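You operate a simulated robot arm through the tools that you are given. There is no shell and no other tool.

You run a simulated robot arm. Do the job below in one go: nothing can be reset, and whatever is moved stays where it is left.

TASK
Bring the disc player up on the TV with its tray out, muted.
Fine: player and TV on; volume knob at 4.

It is judged by the outcome, as a careful person would: the job done as asked, and still so three seconds after it is handed in. It fails if anything else is knocked over, pushed out of place, dropped, spilled or broken.

THE ROBOT
A 7-joint arm with a two-finger parallel gripper, fixed in place. Base frame: the origin is at the foot of the arm, x ahead of it, y to its left, z up. Readings come in m, degrees, newtons and seconds.
Its first joint turns from -149.0 to 149.0 degrees. Payload 3.43 kg.
Tool frame: the origin (TCP) lies between the finger pads and is the grasp point; the fingertips stand 0.03 m ahead of it; z points along the fingers, y is the line along which they close. The gripper opens to 0.094 m. The fingers are 0.028 m wide and 0.01 m thick; the gripper's body (0.05 by 0.096 m) begins 0.055 m behind the TCP.
Orientation is that of the tool frame in the base frame, as [roll, pitch, yaw] about the fixed x, y, z axes, in that order (R = Rz(yaw) Ry(pitch) Rx(roll)). With the fingers straight down and closing along the base's y, the tool's x points along the base's -x, its y along +y and its z along -z.

THE INTERFACE
- The arm moves only by the tool play_rows. Its argument "moves" is a list of rows, each an object of numbers (a shift or turn left out is 0, a gripper value left out holds the last): "dx", "dy", "dz": the shift along the base's x, y, z in units of 250 mm (1.0 is 250 mm); "ax", "ay", "az": the turn, a rotation vector about the base's x, y, z in units of 180 degrees (1.0 is 180 degrees); "claw": the closure, from 0 (fully open) to 1 (shut). In form: [{"dx": .., "dy": .., "dz": .., "ax": .., "ay": .., "az": .., "claw": ..}, ...]. A call has 1 to 20 rows; each row is the pose to reach, as a shift and turn from the pose commanded when the call began. A call with a number of a shift or a turn outside -1 to 1 is refused whole. Each row takes 0.2 s and may step no farther than 0.05 m and 8.6 degrees from the row before; otherwise, or with a gripper value out of range, the whole call is refused. A pose out of reach is approached as far as the arm can. The call stops where the force on the tool passes 40 N (or 10 N more than at its start, if that is more) or the arm is blocked; 0.2 s more then pass. Each finger travels about 0.045 m/s and halts on what it meets, pressing with about 36 N; the grip force reading is that of the motor and also rises with nothing between the fingers. The clock runs only during rows and for 0.2 s after the last one: add rows that repeat a pose to give the fingers time. It gives the time, the measured TCP pose, the force on the tool (base axes), the opening and the grip force at its end, in the units of the frame above (readings bear some noise), with the torque about the TCP (base axes, N m) and any sound that the robot's microphone picked up, and new pictures: "views" is both (left out), scene, wrist or none.
- Cameras (640 x 400 px; columns grow to the right, rows downward): "scene" is fixed at [0.4014, -0.6482, 1.284]; the picture's right is [0.99, 0.12, 0.00], its down [0.04, -0.30, -0.95] and it looks along [-0.11, 0.95, -0.30] (base axes); focal length 371 px, centre (320, 200). "wrist" rides on the gripper at [0.076, 0.014, -0.102] in the tool frame; the picture's right is [-0.18, 0.98, 0.00], its down [-0.75, -0.14, -0.64] and it looks along [-0.63, -0.12, 0.77] (tool axes); focal length 243 px, centre (320, 200). There is no depth. A picture from a camera that has moved, and an enlarged one, comes with that camera's place and axes in the base frame and with its lens. The place of the scene camera against the robot may be out by one fixed shift of up to 0.012 m in any direction.
- zoom(camera, box): a new picture of the part [left, top, right, bottom] of that camera's present view, enlarged. No time passes.
- hand_in(): hands the job in; it is judged then, once.

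Nothing tells you positions but the pictures and the camera data. Unless the task says otherwise, let go and move clear before handing in.

The tools are called after "Request:" as a command line: name --argument value ..., lists and objects as JSON in quotes. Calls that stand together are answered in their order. play_rows: Moves the arm, as the interface text tells. Its arguments: {"type":"object","properties":{"moves":{"type":"array"},"views":{"type":"string","enum":["both","scene","wrist","none"]}},"required":["moves"]} The other tools are called the same way: zoom (camera, box) takes an enlarged picture of a part of a camera's view; hand_in () hands the job in.

At the start:

```text
time_s: 0.0
tcp_pos: [0.0231, 0.7371, 1.0835]
ee_rot: [179.9, 0.0, -180.0]
contact_force: [0.3, 0.7, 0.3]
torque: [0.01, -0.03, 0.03]
grip_width: 0.0938
grip_force: 0.0
```

scene: 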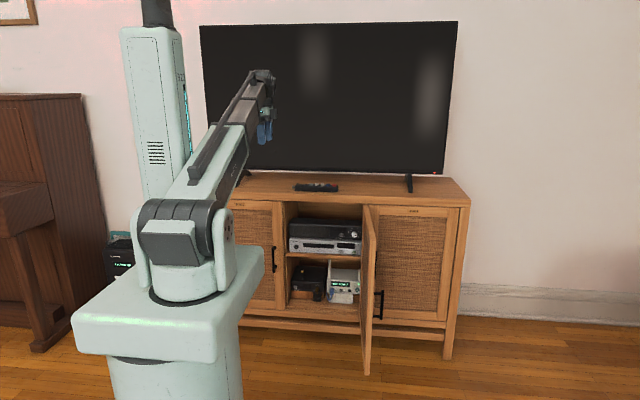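
wrist: 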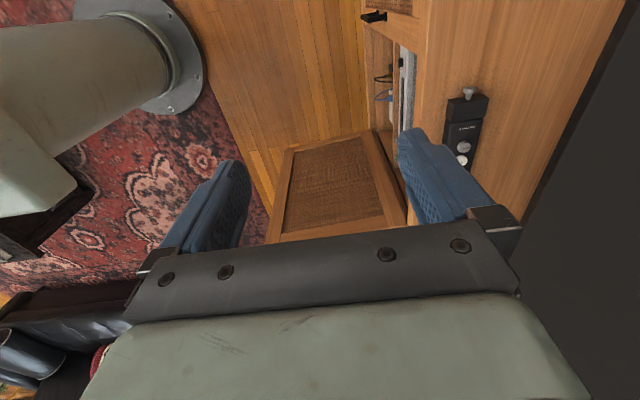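

I see a TV on a wooden cabinet with a partly open door; electronics sit on the shelves inside, and a remote-like device is on top. I'll zoom in to identify the controls before moving.

Request:
zoom --camera "scene" --box '[270, 200, 390, 320]'

Request:
zoom --camera "scene" --box '[280, 165, 360, 215]'

Request:
zoom --camera "scene" --box '[280, 210, 370, 260]'

Request:
zoom --camera "scene" --box '[280, 255, 370, 310]'

Request:
zoom --camera "wrist" --box '[360, 60, 520, 180]'

Request:
zoom --camera "scene" --box '[400, 150, 470, 200]'

```text
3.33 times, centred on (330, 260) of scene
camera zoom: at [0.4014, -0.6482, 1.284], right [0.99, 0.12, 0.0], down [0.04, -0.3, -0.95], along [-0.11, 0.95, -0.3], focal length 1237 px, centre (287, 0)
```

zoom: 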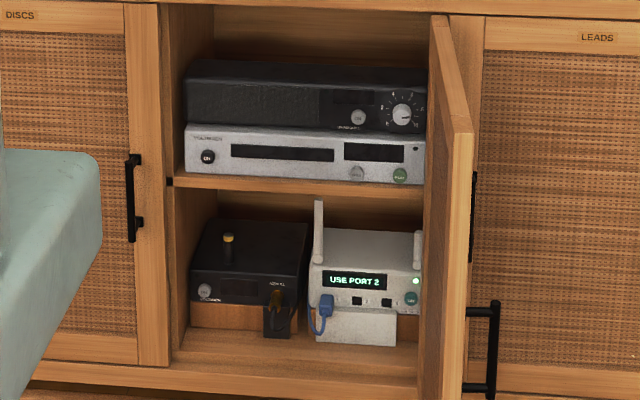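

```text
8.00 times, centred on (320, 190) of scene
camera zoom: at [0.4014, -0.6482, 1.284], right [0.99, 0.12, 0.0], down [0.04, -0.3, -0.95], along [-0.11, 0.95, -0.3], focal length 2968 px, centre (320, 280)
```

zoom: 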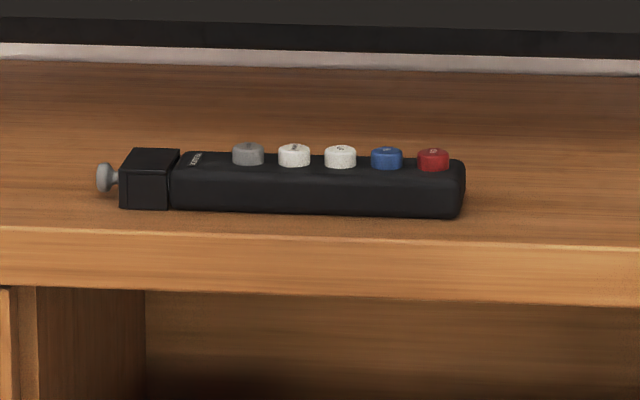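

```text
7.11 times, centred on (325, 235) of scene
camera zoom: at [0.4014, -0.6482, 1.284], right [0.99, 0.12, 0.0], down [0.04, -0.3, -0.95], along [-0.11, 0.95, -0.3], focal length 2638 px, centre (284, -49)
```

zoom: 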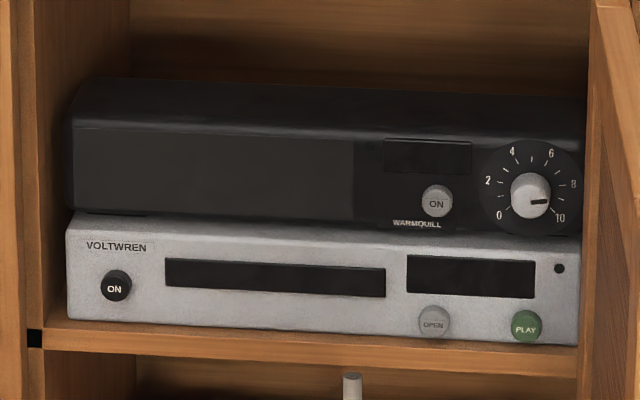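

```text
7.11 times, centred on (325, 282) of scene
camera zoom: at [0.4014, -0.6482, 1.284], right [0.99, 0.12, 0.0], down [0.04, -0.3, -0.95], along [-0.11, 0.95, -0.3], focal length 2638 px, centre (284, -387)
```

zoom: 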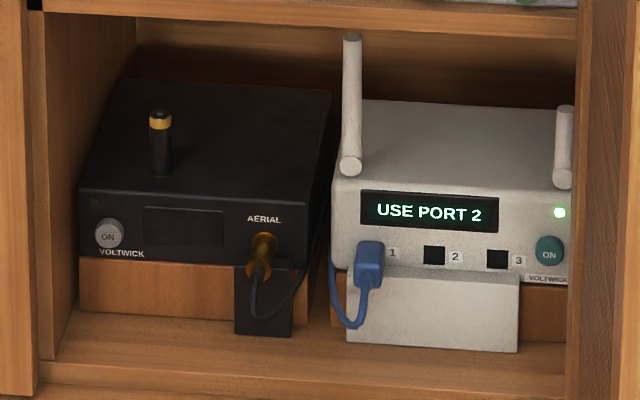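

```text
3.33 times, centred on (440, 120) of wrist
camera zoom: at [-0.0516, 0.7517, 1.1856], right [0.18, 0.98, 0.0], down [0.75, -0.14, 0.64], along [0.63, -0.12, -0.77], focal length 809 px, centre (-80, 467)
```

zoom: 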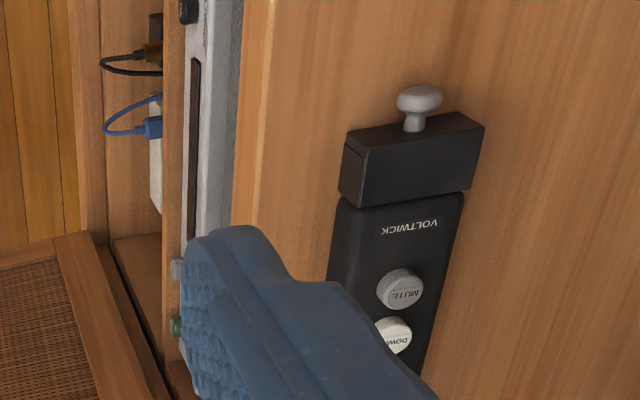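

```text
8.00 times, centred on (435, 175) of scene
camera zoom: at [0.4014, -0.6482, 1.284], right [0.99, 0.12, 0.0], down [0.04, -0.3, -0.95], along [-0.11, 0.95, -0.3], focal length 2968 px, centre (-600, 400)
```

zoom: 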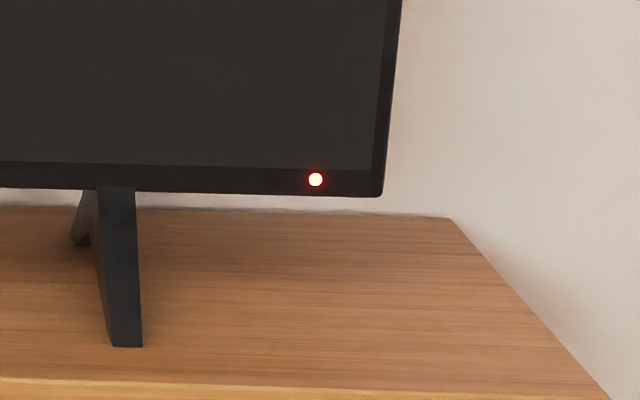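

The remote (MUTE, DOWN, UP, blue, red) is on the cabinet top near (0.18, 0.95, 0.83). The disc player VOLTWREN and the amplifier with the volume knob are on the upper shelf. I'll look closer before moving.

Request:
zoom --camera "scene" --box '[190, 15, 470, 190]'

Request:
zoom --camera "scene" --box '[330, 215, 370, 245]'

Request:
zoom --camera "scene" --box '[290, 178, 345, 200]'

Request:
zoom --camera "wrist" --box '[430, 80, 500, 180]'

Request:
zoom --camera "scene" --box '[80, 220, 160, 300]'

```text
2.29 times, centred on (330, 102) of scene
camera zoom: at [0.4014, -0.6482, 1.284], right [0.99, 0.12, 0.0], down [0.04, -0.3, -0.95], along [-0.11, 0.95, -0.3], focal length 848 px, centre (297, 423)
```

zoom: 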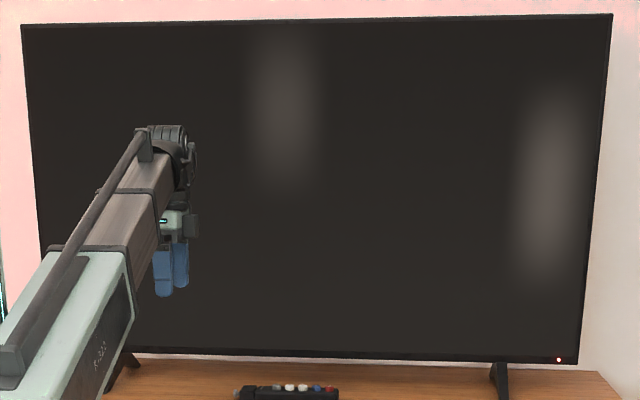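

```text
13.33 times, centred on (350, 230) of scene
camera zoom: at [0.4014, -0.6482, 1.284], right [0.99, 0.12, 0.0], down [0.04, -0.3, -0.95], along [-0.11, 0.95, -0.3], focal length 4947 px, centre (-80, -200)
```

zoom: 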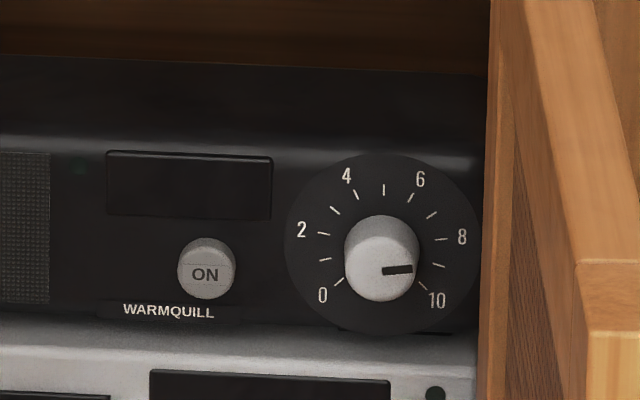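

```text
11.64 times, centred on (318, 189) of scene
camera zoom: at [0.4014, -0.6482, 1.284], right [0.99, 0.12, 0.0], down [0.04, -0.3, -0.95], along [-0.11, 0.95, -0.3], focal length 4317 px, centre (349, 328)
```

zoom: 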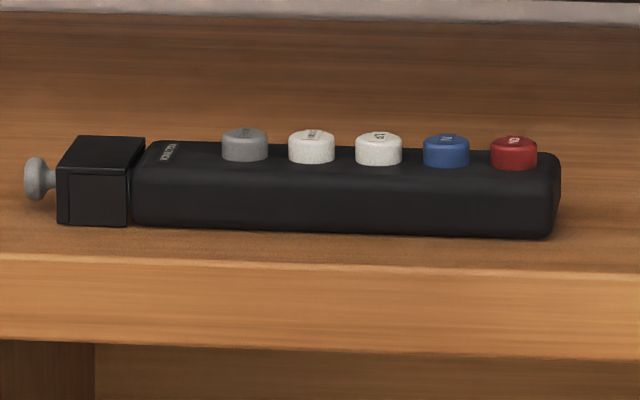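

```text
4.00 times, centred on (465, 130) of wrist
camera zoom: at [-0.0516, 0.7517, 1.1856], right [0.18, 0.98, 0.0], down [0.75, -0.14, 0.64], along [0.63, -0.12, -0.77], focal length 970 px, centre (-260, 480)
```

zoom: 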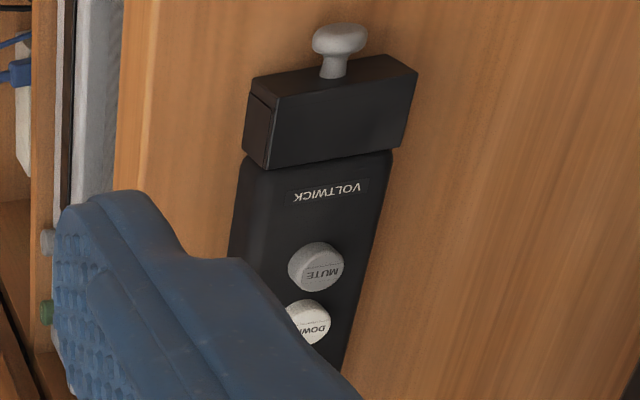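

```text
5.00 times, centred on (120, 260) of scene
camera zoom: at [0.4014, -0.6482, 1.284], right [0.99, 0.12, 0.0], down [0.04, -0.3, -0.95], along [-0.11, 0.95, -0.3], focal length 1855 px, centre (1320, -100)
```

zoom: 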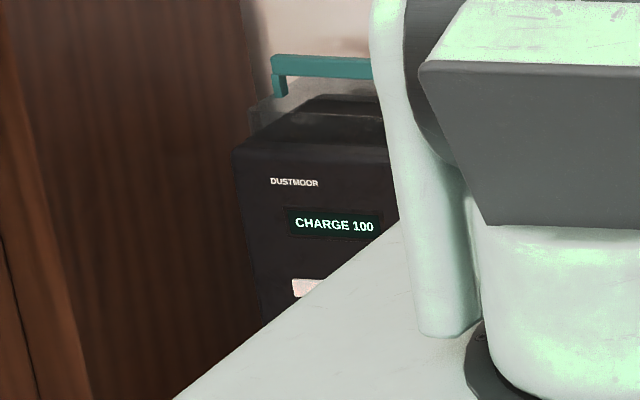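

The knob reads about 9 and the TV shows a red standby light. I'll shut the fingers and turn the tool a quarter turn about the vertical, backing off a little so the wrist camera looks toward the cabinet.

Request:
play_rows --moves '[{"az": 0.045, "dy": -0.03, "dx": 0.03, "claw": 1}, {"az": 0.09, "dy": -0.06, "dx": 0.06, "claw": 1}, {"az": 0.135, "dy": -0.1, "dx": 0.1, "claw": 1}, {"az": 0.18, "dy": -0.15, "dx": 0.14, "claw": 1}, {"az": 0.225, "dy": -0.2, "dx": 0.18, "claw": 1}, {"az": 0.27, "dy": -0.25, "dx": 0.22, "claw": 1}, {"az": 0.315, "dy": -0.28, "dx": 0.26, "claw": 1}, {"az": 0.36, "dy": -0.3, "dx": 0.3, "claw": 1}, {"az": 0.405, "dy": -0.3, "dx": 0.34, "claw": 1}, {"az": 0.45, "dy": -0.3, "dx": 0.38, "claw": 1}, {"az": 0.5, "dy": -0.3, "dx": 0.4, "claw": 1}]'

```text
refused: row 11 steps farther than a row can; nothing moved
```

The refused call moved nothing: its last turn step was too large. I'll resend with even steps.

Request:
play_rows --moves '[{"az": 0.046, "dy": -0.03, "dx": 0.03, "claw": 1}, {"az": 0.092, "dy": -0.06, "dx": 0.06, "claw": 1}, {"az": 0.138, "dy": -0.1, "dx": 0.1, "claw": 1}, {"az": 0.184, "dy": -0.15, "dx": 0.14, "claw": 1}, {"az": 0.23, "dy": -0.2, "dx": 0.18, "claw": 1}, {"az": 0.276, "dy": -0.25, "dx": 0.22, "claw": 1}, {"az": 0.322, "dy": -0.28, "dx": 0.26, "claw": 1}, {"az": 0.368, "dy": -0.3, "dx": 0.3, "claw": 1}, {"az": 0.414, "dy": -0.3, "dx": 0.34, "claw": 1}, {"az": 0.46, "dy": -0.3, "dx": 0.38, "claw": 1}, {"az": 0.5, "dy": -0.3, "dx": 0.4, "claw": 1}]'

```text
time_s: 2.4
tcp_pos: [0.1234, 0.6624, 1.0845]
ee_rot: [179.9, 0.0, -89.7]
contact_force: [-0.2, 0.8, -0.9]
torque: [0.0, 0.02, 0.0]
grip_width: 0.0001
grip_force: 33.1
camera wrist: at [0.11, 0.5863, 1.1865], right [-0.98, 0.18, 0.0], down [0.14, 0.75, 0.64], along [0.12, 0.63, -0.77], focal length 243 px, centre (320, 200)
```

scene: 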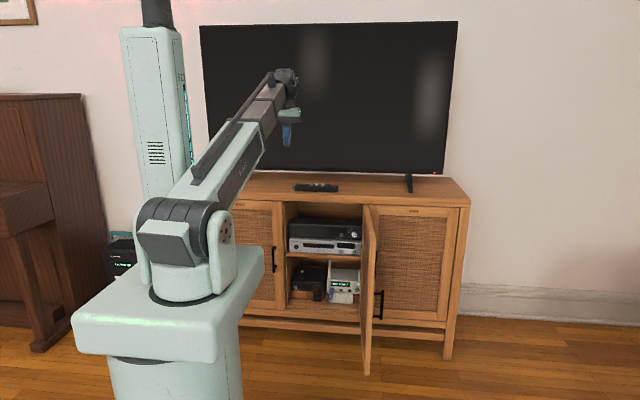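
wrist: 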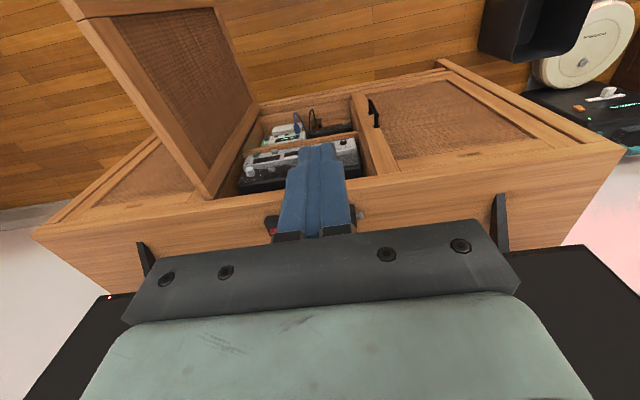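

The picture is now upside down but looks into the cabinet. I'll zoom in on the shelf fronts and the remote.

Request:
zoom --camera "wrist" --box '[220, 90, 380, 240]'

Request:
zoom --camera "wrist" --box '[20, 0, 640, 320]'

```text
2.67 times, centred on (300, 165) of wrist
camera zoom: at [0.11, 0.5863, 1.1865], right [-0.98, 0.18, 0.0], down [0.14, 0.75, 0.64], along [0.12, 0.63, -0.77], focal length 647 px, centre (373, 293)
```

zoom: 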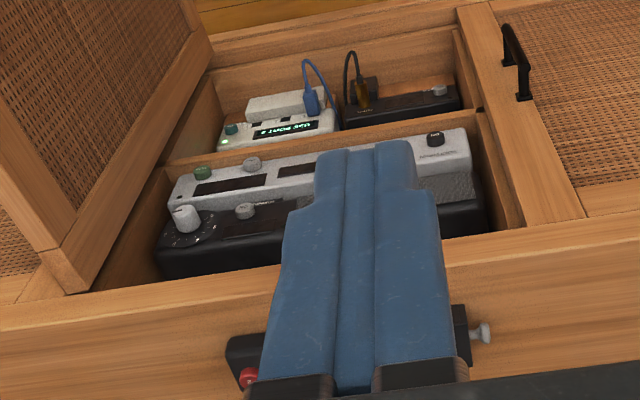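

```text
1.03 times, centred on (330, 160) of wrist (not enlarged: the box is as wide or as high as the picture)
camera zoom: at [0.11, 0.5863, 1.1865], right [-0.98, 0.18, 0.0], down [0.14, 0.75, 0.64], along [0.12, 0.63, -0.77], focal length 250 px, centre (310, 241)
```

zoom: 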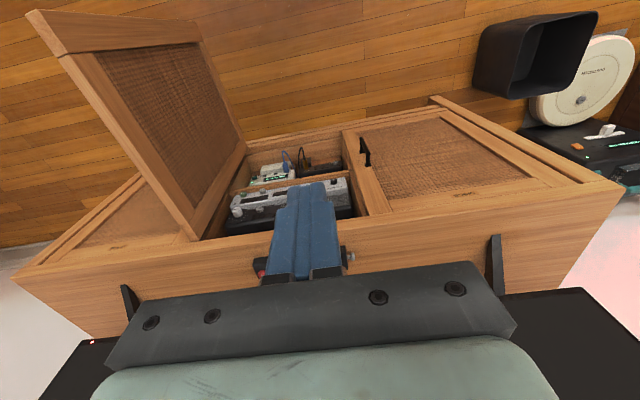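

The amp and player fronts sit a few centimetres inside the cabinet front, which I put at about y=0.885. The door stands open at right angles near x=0.42. I'll shift left to get an unobstructed view of the remote.

Request:
play_rows --moves '[{"dx": -0.16, "dy": 0.07}, {"dx": -0.32, "dy": 0.14}, {"dx": -0.48, "dy": 0.21}, {"dx": -0.64, "dy": 0.28}, {"dx": -0.8, "dy": 0.35}]' --views "wrist"

```text
time_s: 3.6
tcp_pos: [-0.0793, 0.7476, 1.0832]
ee_rot: [179.9, 0.0, -90.0]
contact_force: [0.7, -0.6, 0.1]
torque: [-0.02, 0.03, -0.02]
grip_width: 0.0
grip_force: 33.2
camera wrist: at [-0.0921, 0.6728, 1.1854], right [-0.98, 0.18, 0.0], down [0.14, 0.75, 0.64], along [0.12, 0.63, -0.77], focal length 243 px, centre (320, 200)
```

wrist: 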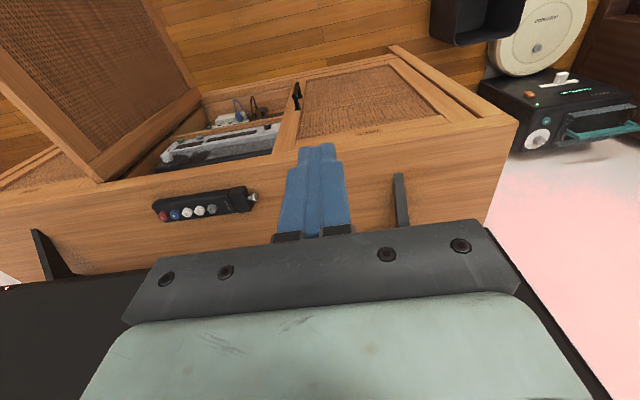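

Request:
zoom --camera "wrist" --box '[145, 175, 265, 235]'

Request:
zoom --camera "wrist" --box '[140, 100, 310, 200]'

Request:
zoom --camera "wrist" --box '[430, 0, 640, 160]'

Request:
zoom --camera "wrist" --box '[0, 220, 160, 320]'

```text
5.33 times, centred on (205, 205) of wrist
camera zoom: at [-0.0921, 0.6728, 1.1854], right [-0.98, 0.18, 0.0], down [0.14, 0.75, 0.64], along [0.12, 0.63, -0.77], focal length 1294 px, centre (933, 173)
```

zoom: 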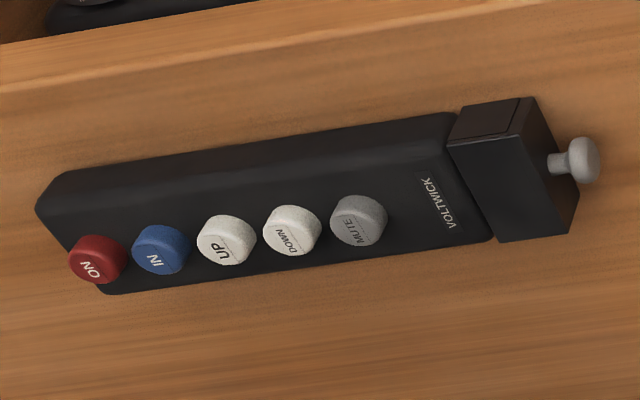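

```text
3.76 times, centred on (225, 150) of wrist
camera zoom: at [-0.0921, 0.6728, 1.1854], right [-0.98, 0.18, 0.0], down [0.14, 0.75, 0.64], along [0.12, 0.63, -0.77], focal length 913 px, centre (678, 388)
```

zoom: 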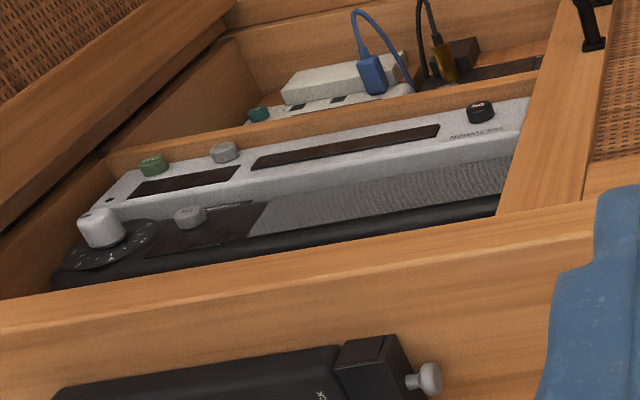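

```text
2.50 times, centred on (535, 80) of wrist
camera zoom: at [-0.0921, 0.6728, 1.1854], right [-0.98, 0.18, 0.0], down [0.14, 0.75, 0.64], along [0.12, 0.63, -0.77], focal length 606 px, centre (-218, 500)
```

zoom: 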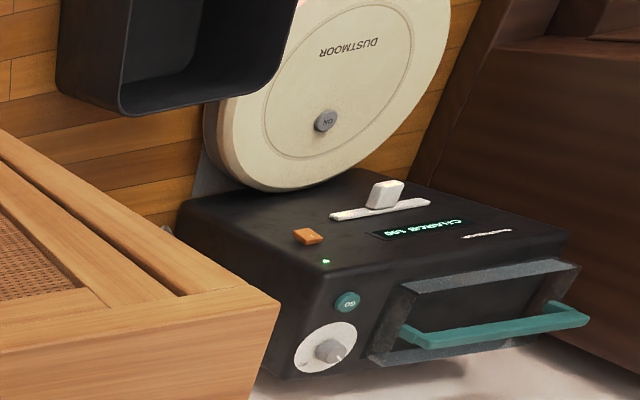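

```text
4.00 times, centred on (80, 270) of wrist
camera zoom: at [-0.0921, 0.6728, 1.1854], right [-0.98, 0.18, 0.0], down [0.14, 0.75, 0.64], along [0.12, 0.63, -0.77], focal length 970 px, centre (1280, -80)
```

zoom: 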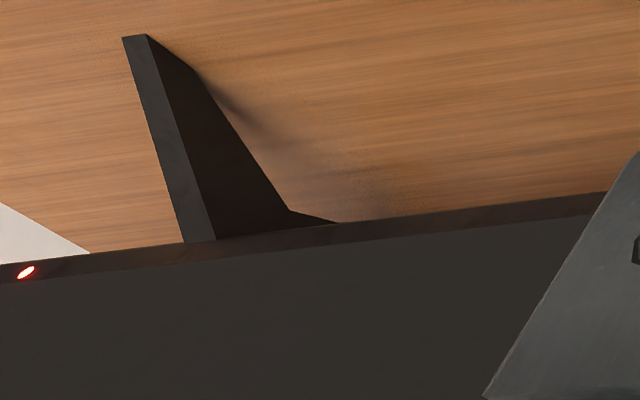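

The remote's buttons read ON (red), IN (blue), UP, DOWN and MUTE, and they lie along y≈0.945 at x≈0.277, 0.251, 0.224, 0.198 and 0.171. I'll tilt the tool about 20° forward and move to hover near the remote.

Request:
play_rows --moves '[{"dx": 0.14, "dy": 0.06, "ax": 0.016}, {"dx": 0.28, "dy": 0.12, "ax": 0.032}, {"dx": 0.42, "dy": 0.18, "ax": 0.048}, {"dx": 0.56, "dy": 0.24, "ax": 0.064}, {"dx": 0.7, "dy": 0.3, "ax": 0.08}, {"dx": 0.84, "dy": 0.36, "ax": 0.096}, {"dx": 0.98, "dy": 0.42, "ax": 0.111}]'

```text
time_s: 5.2
tcp_pos: [0.1702, 0.8542, 1.0836]
ee_rot: [180.0, 20.0, -89.9]
contact_force: [0.3, 0.8, -0.3]
torque: [0.06, 0.01, -0.02]
grip_width: 0.0
grip_force: 33.0
camera wrist: at [0.1564, 0.7484, 1.1526], right [-0.98, 0.17, 0.06], down [0.14, 0.49, 0.86], along [0.12, 0.86, -0.5], focal length 243 px, centre (320, 200)
```

scene: 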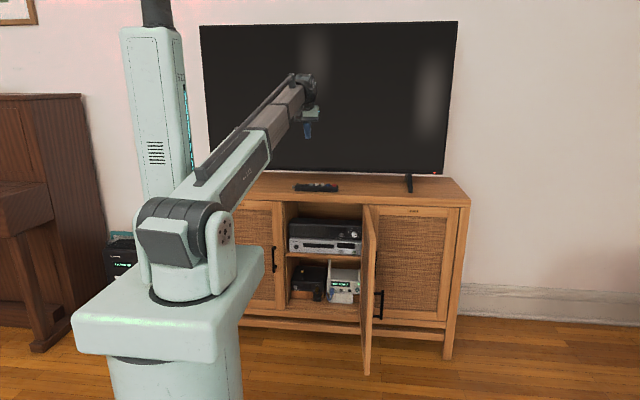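
wrist: 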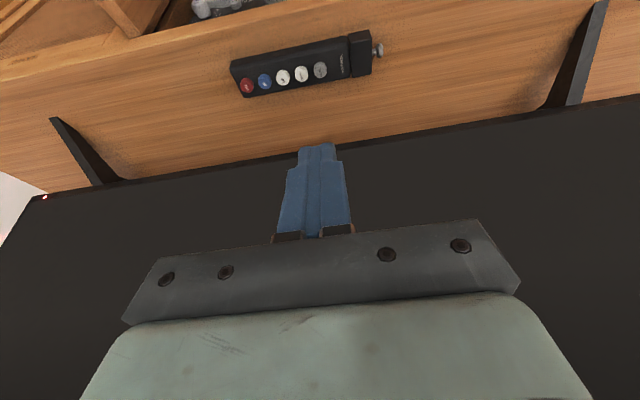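

Good clear view of the remote from here. I'll zoom in to refine its location.

Request:
zoom --camera "wrist" --box '[220, 20, 400, 110]'

Request:
zoom --camera "wrist" --box '[270, 130, 370, 200]'

```text
3.56 times, centred on (310, 65) of wrist
camera zoom: at [0.1564, 0.7484, 1.1526], right [-0.98, 0.17, 0.06], down [0.14, 0.49, 0.86], along [0.12, 0.86, -0.5], focal length 863 px, centre (356, 680)
```

zoom: 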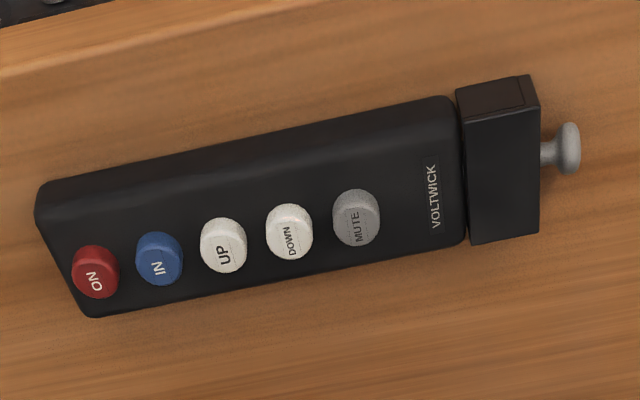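

```text
5.71 times, centred on (320, 165) of wrist
camera zoom: at [0.1564, 0.7484, 1.1526], right [-0.98, 0.17, 0.06], down [0.14, 0.49, 0.86], along [0.12, 0.86, -0.5], focal length 1386 px, centre (320, 400)
```

zoom: 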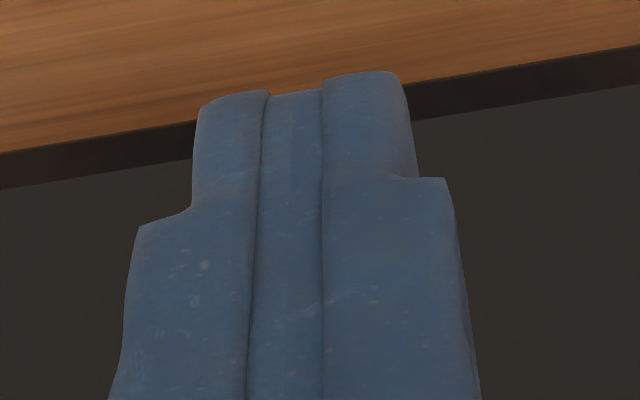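

ON is at about (0.276, 0.944, 0.832). I'll move to hover about 3 cm above it.

Request:
play_rows --moves '[{"dx": 0.1, "dy": 0.08, "dz": -0.13}, {"dx": 0.2, "dy": 0.16, "dz": -0.26}, {"dx": 0.3, "dy": 0.24, "dz": -0.39}, {"dx": 0.38, "dy": 0.31, "dz": -0.52}, {"dx": 0.43, "dy": 0.372, "dz": -0.65}, {"dx": 0.43, "dy": 0.372, "dz": -0.74}]'

```text
time_s: 6.6
tcp_pos: [0.2762, 0.9482, 0.8977]
ee_rot: [179.8, 20.0, -89.9]
contact_force: [0.5, 0.1, 0.6]
torque: [-0.02, 0.02, -0.04]
grip_width: 0.0002
grip_force: 32.7
camera wrist: at [0.2631, 0.842, 0.9678], right [-0.98, 0.17, 0.06], down [0.14, 0.49, 0.86], along [0.12, 0.86, -0.5], focal length 243 px, centre (320, 200)
```

scene: 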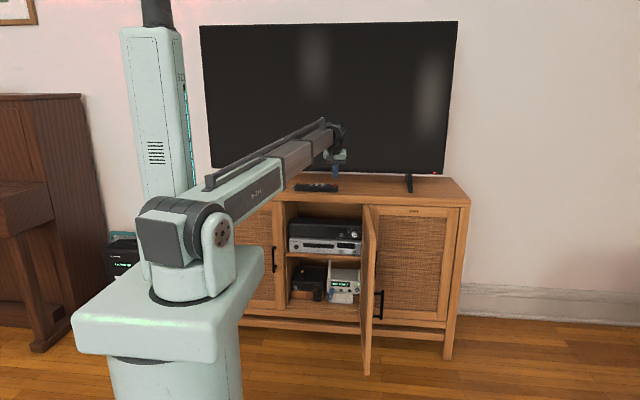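
wrist: 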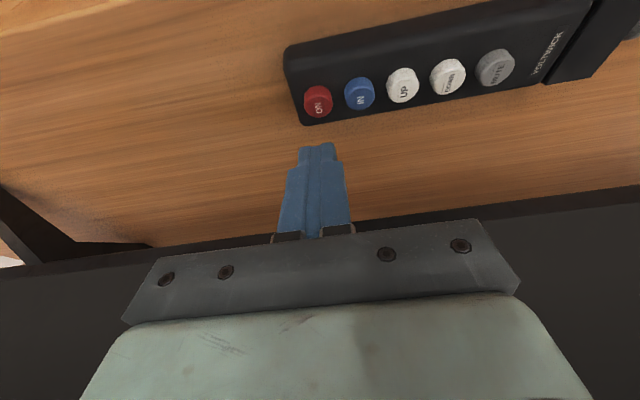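

The tool is lined up over ON. I'll press down gently in small steps.

Request:
play_rows --moves '[{"dz": -0.06}, {"dz": -0.1}, {"dz": -0.12}, {"dz": -0.132}, {"dz": -0.144}, {"dz": -0.152}]'

```text
time_s: 7.9
tcp_pos: [0.2761, 0.9479, 0.8703]
ee_rot: [-179.9, 20.6, -90.0]
contact_force: [-2.1, -1.0, 16.7]
torque: [-0.34, 0.09, 0.01]
grip_width: 0.0001
grip_force: 33.0
heard: click
stopped in row 6: the force on the tool passed its limit at 43 N (the readings are from after the stop); the commanded pose is now the measured one
camera wrist: at [0.2628, 0.8404, 0.9389], right [-0.98, 0.17, 0.06], down [0.14, 0.48, 0.87], along [0.12, 0.86, -0.49], focal length 243 px, centre (320, 200)
```

scene: 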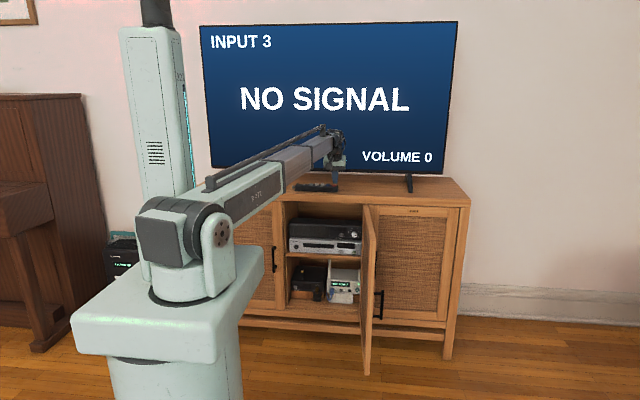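
wrist: 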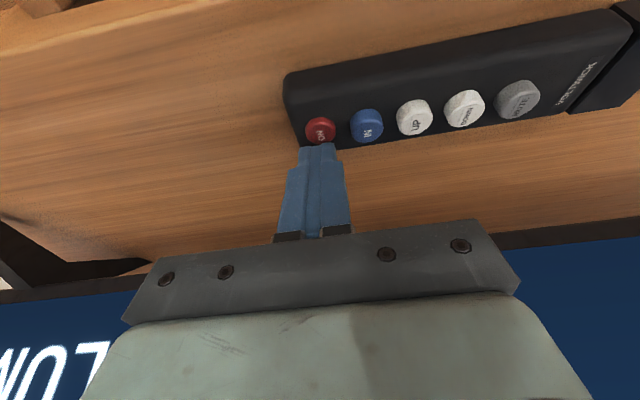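

The TV is on, showing "INPUT 3, NO SIGNAL, VOLUME 0". Next I'll lift off, back away from the cabinet and turn the tool horizontal (fingers pointing +y) to reach the player's front buttons and the volume knob.

Request:
play_rows --moves '[{"dz": 0.15}, {"dz": 0.3}, {"dz": 0.35, "dy": -0.16}, {"dz": 0.38, "dy": -0.32, "dx": -0.03, "ax": 0.023, "ay": 0.0332, "az": -0.023}, {"dz": 0.38, "dy": -0.48, "dx": -0.06, "ax": 0.046, "ay": 0.0665, "az": -0.046}, {"dz": 0.38, "dy": -0.64, "dx": -0.1, "ax": 0.0691, "ay": 0.0998, "az": -0.0691}, {"dz": 0.38, "dy": -0.75, "dx": -0.15, "ax": 0.0921, "ay": 0.133, "az": -0.0921}, {"dz": 0.38, "dy": -0.8, "dx": -0.2, "ax": 0.1151, "ay": 0.1662, "az": -0.1151}, {"dz": 0.38, "dy": -0.8, "dx": -0.25, "ax": 0.1382, "ay": 0.1995, "az": -0.1381}, {"dz": 0.38, "dy": -0.8, "dx": -0.3, "ax": 0.1612, "ay": 0.2327, "az": -0.1612}, {"dz": 0.38, "dy": -0.8, "dx": -0.35, "ax": 0.1843, "ay": 0.266, "az": -0.1842}, {"dz": 0.38, "dy": -0.8, "dx": -0.4, "ax": 0.2073, "ay": 0.2992, "az": -0.2072}, {"dz": 0.38, "dy": -0.8, "dx": -0.4, "ax": 0.2303, "ay": 0.3325, "az": -0.2302}, {"dz": 0.38, "dy": -0.8, "dx": -0.4, "ax": 0.2534, "ay": 0.3657, "az": -0.2533}, {"dz": 0.38, "dy": -0.8, "dx": -0.4, "ax": 0.2764, "ay": 0.399, "az": -0.2763}, {"dz": 0.38, "dy": -0.8, "dx": -0.4, "ax": 0.2994, "ay": 0.4322, "az": -0.2993}]'

```text
time_s: 11.3
tcp_pos: [0.176, 0.7467, 0.9592]
ee_rot: [90.1, 0.2, -179.9]
contact_force: [0.2, 0.2, 0.1]
torque: [-0.01, 0.01, -0.01]
grip_width: 0.0
grip_force: 32.9
camera wrist: at [0.1011, 0.6458, 0.9738], right [0.18, 0.0, 0.98], down [0.76, -0.64, -0.14], along [0.63, 0.77, -0.12], focal length 243 px, centre (320, 200)
```

scene: 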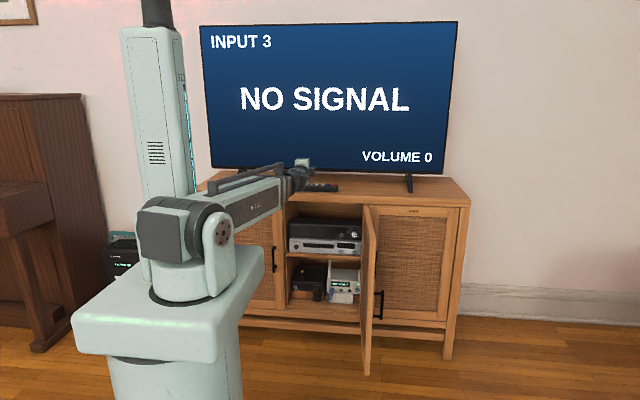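
wrist: 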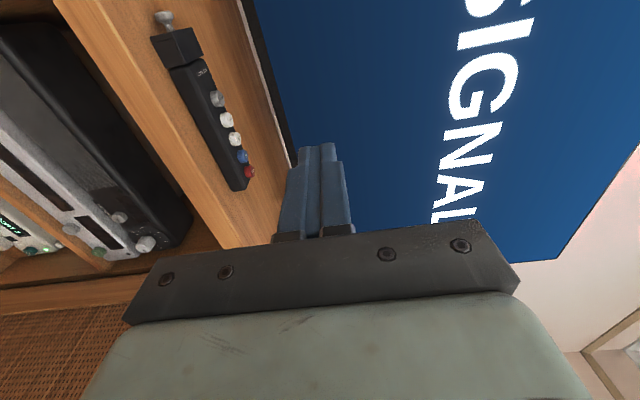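

The tool now points straight at the cabinet. I'll move down in front of the upper shelf, toward the player's ON button at about (0.102, 0.915, 0.534).

Request:
play_rows --moves '[{"dz": -0.14, "dx": -0.04}, {"dz": -0.28, "dx": -0.08}, {"dz": -0.42, "dx": -0.12}, {"dz": -0.56, "dx": -0.16}, {"dz": -0.7, "dx": -0.2}, {"dz": -0.84, "dx": -0.25}, {"dz": -0.98, "dx": -0.3}]'

```text
time_s: 12.9
tcp_pos: [0.1092, 0.747, 0.7184]
ee_rot: [90.2, 0.1, -179.2]
contact_force: [0.7, 0.4, -0.5]
torque: [0.02, 0.01, -0.02]
grip_width: 0.0
grip_force: 32.7
out of reach, approached as far as the arm can: row 7
camera wrist: at [0.0358, 0.6438, 0.7321], right [0.18, 0.01, 0.98], down [0.76, -0.63, -0.14], along [0.62, 0.78, -0.12], focal length 243 px, centre (320, 200)
```

scene: 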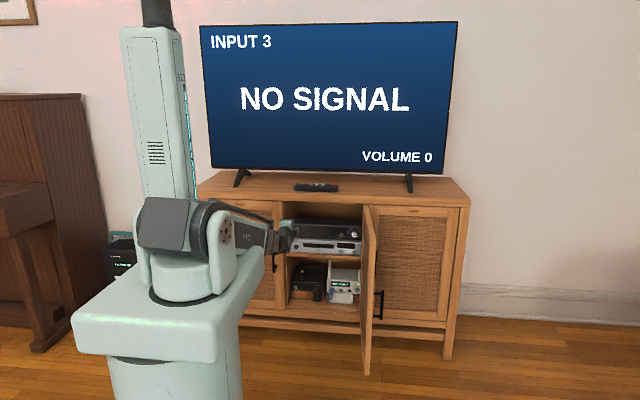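
wrist: 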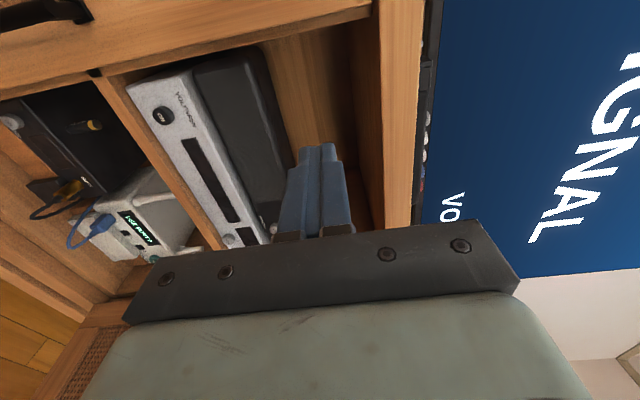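

That row reached a limit because the arm is folded too tightly this close in. I'll move forward first, then continue down where the arm is more extended.

Request:
play_rows --moves '[{"dy": 0.12}, {"dy": 0.24}, {"dy": 0.36}, {"dy": 0.36, "dz": -0.1}, {"dy": 0.36, "dz": -0.2}, {"dy": 0.36, "dz": -0.3}]'

```text
time_s: 14.3
tcp_pos: [0.1226, 0.8395, 0.6451]
ee_rot: [90.2, 0.0, -178.8]
contact_force: [-1.1, -0.7, -0.3]
torque: [0.01, 0.0, 0.03]
grip_width: 0.0
grip_force: 32.5
out of reach, approached as far as the arm can: row 4, 5, 6
camera wrist: at [0.0486, 0.7358, 0.6587], right [0.18, 0.01, 0.98], down [0.77, -0.63, -0.14], along [0.62, 0.78, -0.12], focal length 243 px, centre (320, 200)
```

scene: 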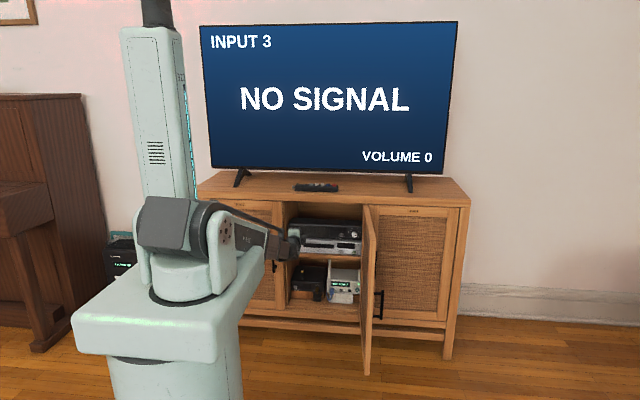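
wrist: 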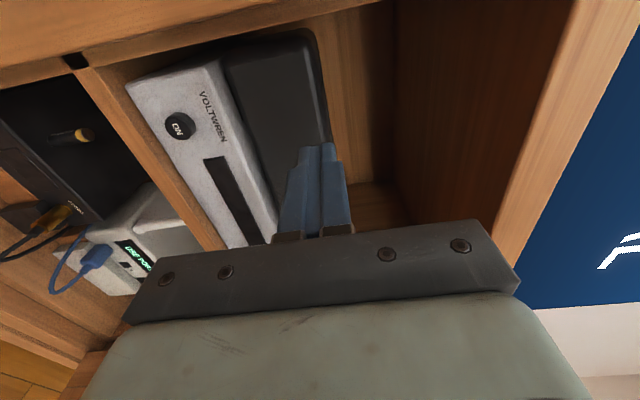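

With the tool exactly horizontal the wrist seems to sit at an awkward alignment, with sideways error creeping in. I'll pitch the tool 45° downward, which should free the wrist and still lets the fingertip press the front buttons.

Request:
play_rows --moves '[{"ax": -0.04, "dy": -0.04}, {"ax": -0.08, "dy": -0.08}, {"ax": -0.12, "dy": -0.1}, {"ax": -0.16, "dy": -0.1}, {"ax": -0.2, "dy": -0.1}, {"ax": -0.25, "dy": -0.1}]'

```text
refused: row 6 steps farther than a row can; nothing moved
```

The last rotation step was too large and nothing moved. I'll resend it with 7.5° steps.

Request:
play_rows --moves '[{"ax": -0.042, "dy": -0.04}, {"ax": -0.084, "dy": -0.08}, {"ax": -0.126, "dy": -0.1}, {"ax": -0.168, "dy": -0.1}, {"ax": -0.21, "dy": -0.1}, {"ax": -0.25, "dy": -0.1}]'

```text
time_s: 15.7
tcp_pos: [0.1005, 0.8189, 0.6509]
ee_rot: [133.8, -12.6, 177.2]
contact_force: [4.5, -0.5, -1.8]
torque: [0.14, 0.12, 0.17]
grip_width: 0.0
grip_force: 33.1
out of reach, approached as far as the arm can: row 4, 5
camera wrist: at [0.041, 0.7573, 0.7468], right [0.37, 0.66, 0.65], down [0.78, -0.6, 0.17], along [0.5, 0.45, -0.74], focal length 243 px, centre (320, 200)
```

scene: 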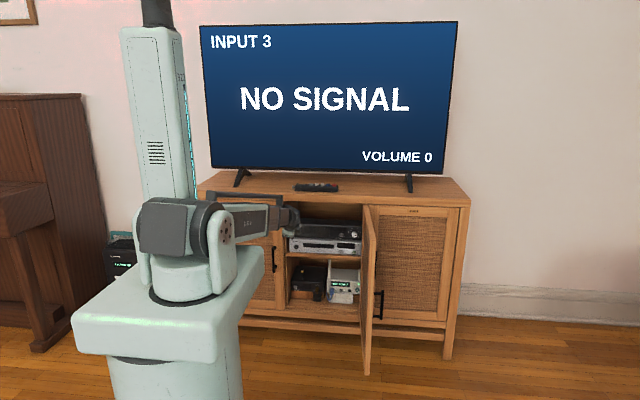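
wrist: 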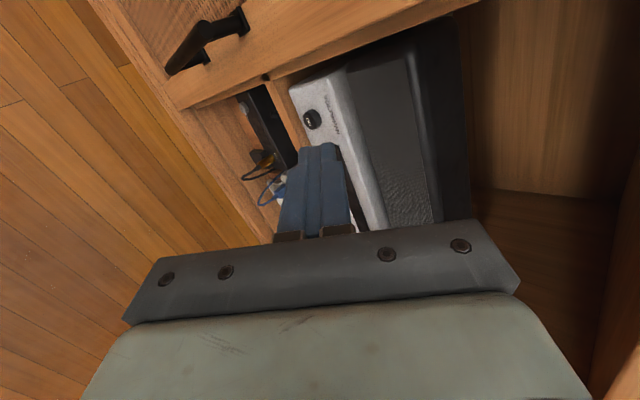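

The orientation looks like it's still settling, so I'll hold for a moment and re-read.

Request:
play_rows --moves '[{"dx": 0}, {"dx": 0}, {"dx": 0}]'

```text
time_s: 16.5
tcp_pos: [0.1228, 0.8131, 0.6448]
ee_rot: [135.0, -0.1, -179.8]
contact_force: [-0.3, -0.8, -0.5]
torque: [0.01, 0.01, -0.01]
grip_width: 0.0001
grip_force: 33.0
camera wrist: at [0.047, 0.7513, 0.7271], right [0.18, 0.7, 0.69], down [0.76, -0.55, 0.35], along [0.63, 0.46, -0.63], focal length 243 px, centre (320, 200)
```

scene: 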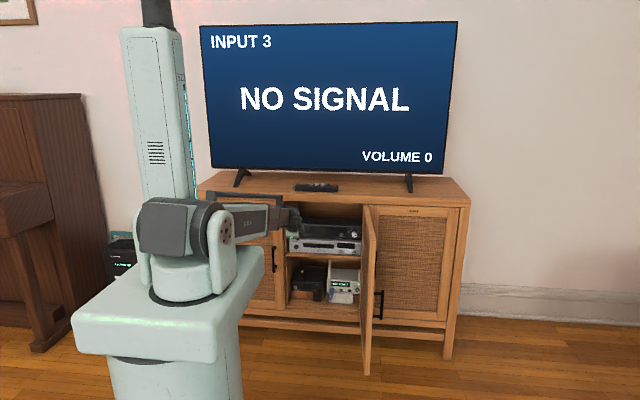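
wrist: 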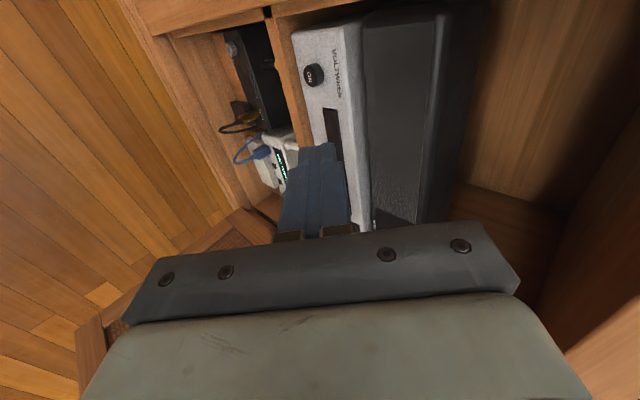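

The pose is now exact with a 45° downward pitch, and ON on the player is at about (0.101, 0.915, 0.537). I'll line up just in front of it.

Request:
play_rows --moves '[{"dx": -0.03, "dz": -0.13}, {"dx": -0.06, "dz": -0.26}, {"dx": -0.087, "dz": -0.375}, {"dx": -0.087, "dz": -0.375, "dy": 0.1}, {"dx": -0.087, "dz": -0.375, "dy": 0.168}, {"dx": -0.087, "dz": -0.375, "dy": 0.168}]'

```text
time_s: 17.9
tcp_pos: [0.1014, 0.8541, 0.5505]
ee_rot: [135.1, -0.2, -179.9]
contact_force: [0.7, -0.6, -0.8]
torque: [-0.01, 0.0, -0.02]
grip_width: 0.0
grip_force: 33.0
camera wrist: at [0.0263, 0.793, 0.6325], right [0.18, 0.7, 0.69], down [0.76, -0.55, 0.35], along [0.63, 0.46, -0.63], focal length 243 px, centre (320, 200)
```

scene: 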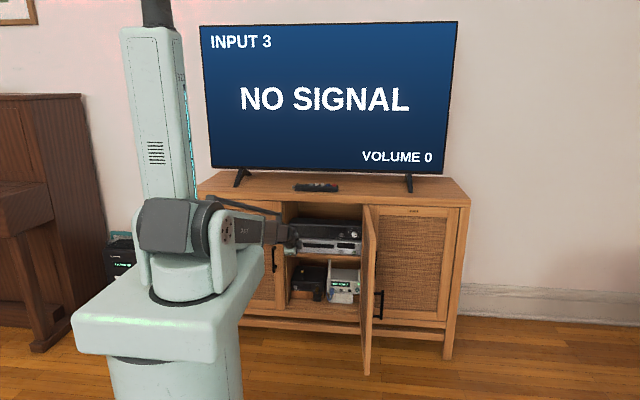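
wrist: 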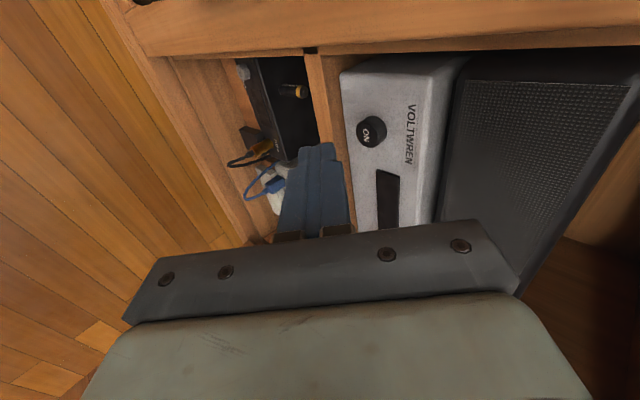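

ON refined to (0.102, 0.92, 0.534), directly ahead of the fingertip. I'll press it forward in small steps.

Request:
play_rows --moves '[{"dy": 0.08, "dz": -0.012}, {"dy": 0.11, "dz": -0.012}, {"dy": 0.13, "dz": -0.012}, {"dy": 0.145, "dz": -0.012}, {"dy": 0.16, "dz": -0.012}, {"dy": 0.172, "dz": -0.012}, {"dy": 0.184, "dz": -0.012}, {"dy": 0.196, "dz": -0.012}]'

```text
time_s: 19.4
tcp_pos: [0.1004, 0.8899, 0.5468]
ee_rot: [135.6, -0.1, -179.8]
contact_force: [1.5, -34.9, 10.3]
torque: [-0.28, -0.02, 0.0]
grip_width: 0.0
grip_force: 33.2
heard: click
stopped in row 7: the force on the tool passed its limit at 44 N (the readings are from after the stop); the commanded pose is now the measured one
camera wrist: at [0.0259, 0.8299, 0.6293], right [0.18, 0.7, 0.69], down [0.76, -0.55, 0.36], along [0.63, 0.45, -0.63], focal length 243 px, centre (320, 200)
```

scene: 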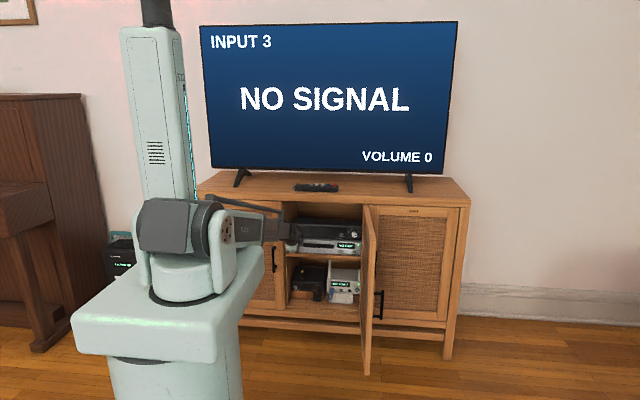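
wrist: 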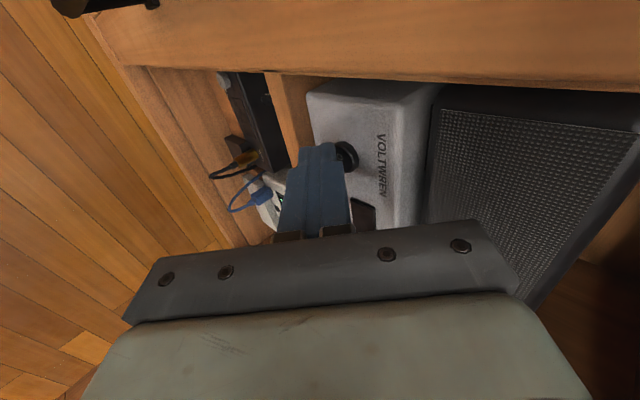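

A click, and the player's display is lit. I'll back off and read the display.

Request:
play_rows --moves '[{"dy": -0.08}, {"dy": -0.16}, {"dy": -0.24}]'

Request:
zoom --camera "scene" --box '[280, 210, 370, 260]'

```text
time_s: 20.2
tcp_pos: [0.1013, 0.8341, 0.5459]
ee_rot: [135.4, -0.1, -179.8]
contact_force: [0.4, -0.2, -0.5]
torque: [-0.01, 0.03, -0.03]
grip_width: 0.0
grip_force: 33.4
camera wrist: at [0.0268, 0.7736, 0.6284], right [0.18, 0.7, 0.69], down [0.76, -0.55, 0.36], along [0.63, 0.46, -0.63], focal length 243 px, centre (320, 200)
```

scene: 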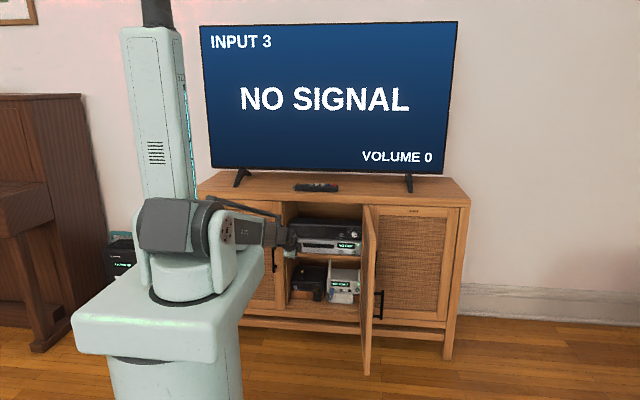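
wrist: 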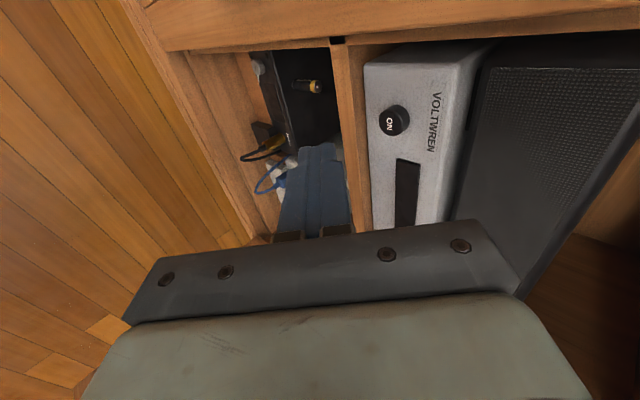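

```text
7.11 times, centred on (325, 235) of scene
camera zoom: at [0.4014, -0.6482, 1.284], right [0.99, 0.12, 0.0], down [0.04, -0.3, -0.95], along [-0.11, 0.95, -0.3], focal length 2638 px, centre (284, -49)
```

zoom: 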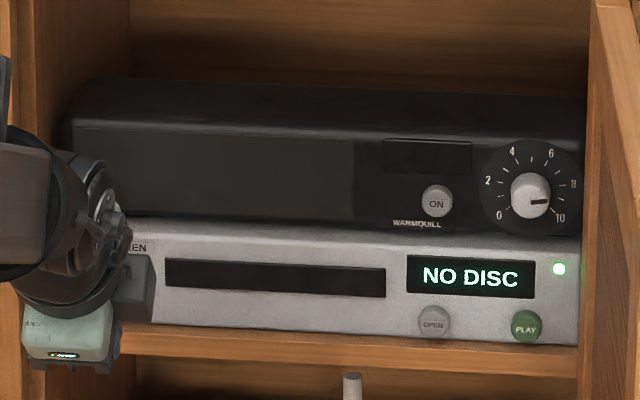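

The player is on ("NO DISC") with the knob at 9. Next I'll move to the right in front of the amplifier for a close look at the volume knob and the door clearance.

Request:
play_rows --moves '[{"dy": -0.1, "dz": 0.08}, {"dx": 0.13, "dy": -0.136, "dz": 0.16}, {"dx": 0.26, "dy": -0.136, "dz": 0.24}, {"dx": 0.39, "dy": -0.136, "dz": 0.32}, {"dx": 0.52, "dy": -0.136, "dz": 0.4}, {"dx": 0.65, "dy": -0.136, "dz": 0.46}, {"dx": 0.78, "dy": -0.136, "dz": 0.5}, {"dx": 0.9, "dy": -0.136, "dz": 0.5}, {"dx": 0.9, "dy": -0.136, "dz": 0.5}]'

```text
time_s: 22.2
tcp_pos: [0.3289, 0.7988, 0.6713]
ee_rot: [135.4, -0.2, -179.9]
contact_force: [0.3, 0.4, 0.1]
torque: [0.0, 0.03, 0.01]
grip_width: 0.0
grip_force: 32.7
camera wrist: at [0.2526, 0.739, 0.7539], right [0.18, 0.7, 0.69], down [0.76, -0.55, 0.36], along [0.63, 0.46, -0.63], focal length 243 px, centre (320, 200)
```

scene: 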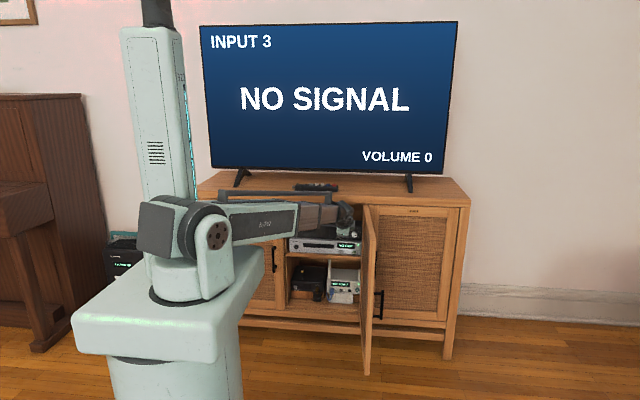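
wrist: 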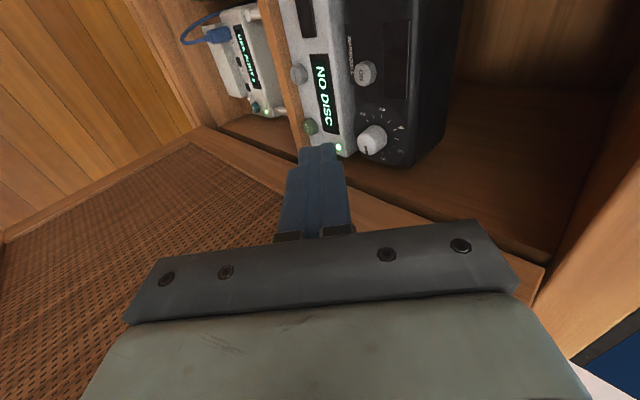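

Request:
zoom --camera "wrist" --box '[290, 40, 450, 180]'

Request:
zoom --camera "scene" --box '[280, 190, 400, 280]'

```text
2.86 times, centred on (370, 110) of wrist
camera zoom: at [0.2526, 0.739, 0.7539], right [0.18, 0.7, 0.69], down [0.76, -0.55, 0.36], along [0.63, 0.46, -0.63], focal length 693 px, centre (177, 457)
```

zoom: 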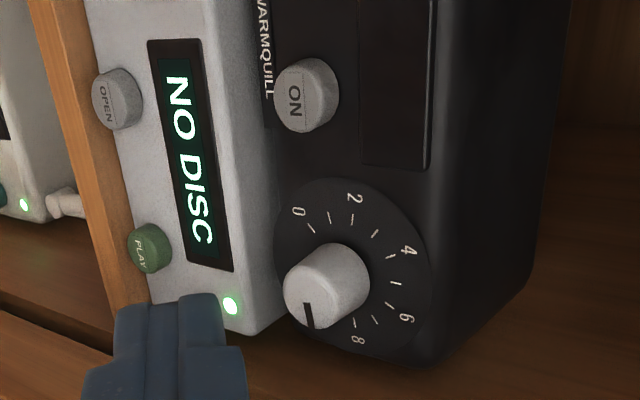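

```text
4.44 times, centred on (340, 235) of scene
camera zoom: at [0.4014, -0.6482, 1.284], right [0.99, 0.12, 0.0], down [0.04, -0.3, -0.95], along [-0.11, 0.95, -0.3], focal length 1649 px, centre (231, 44)
```

zoom: 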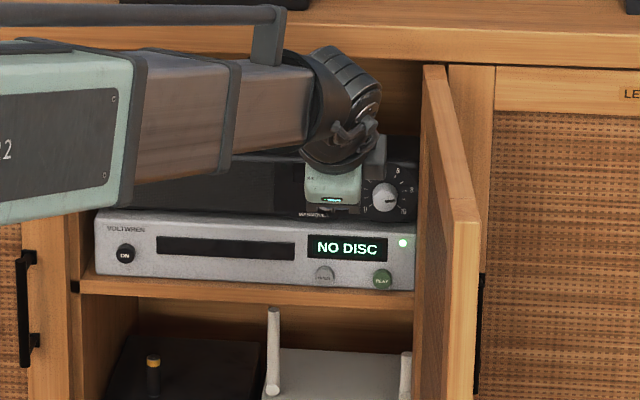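

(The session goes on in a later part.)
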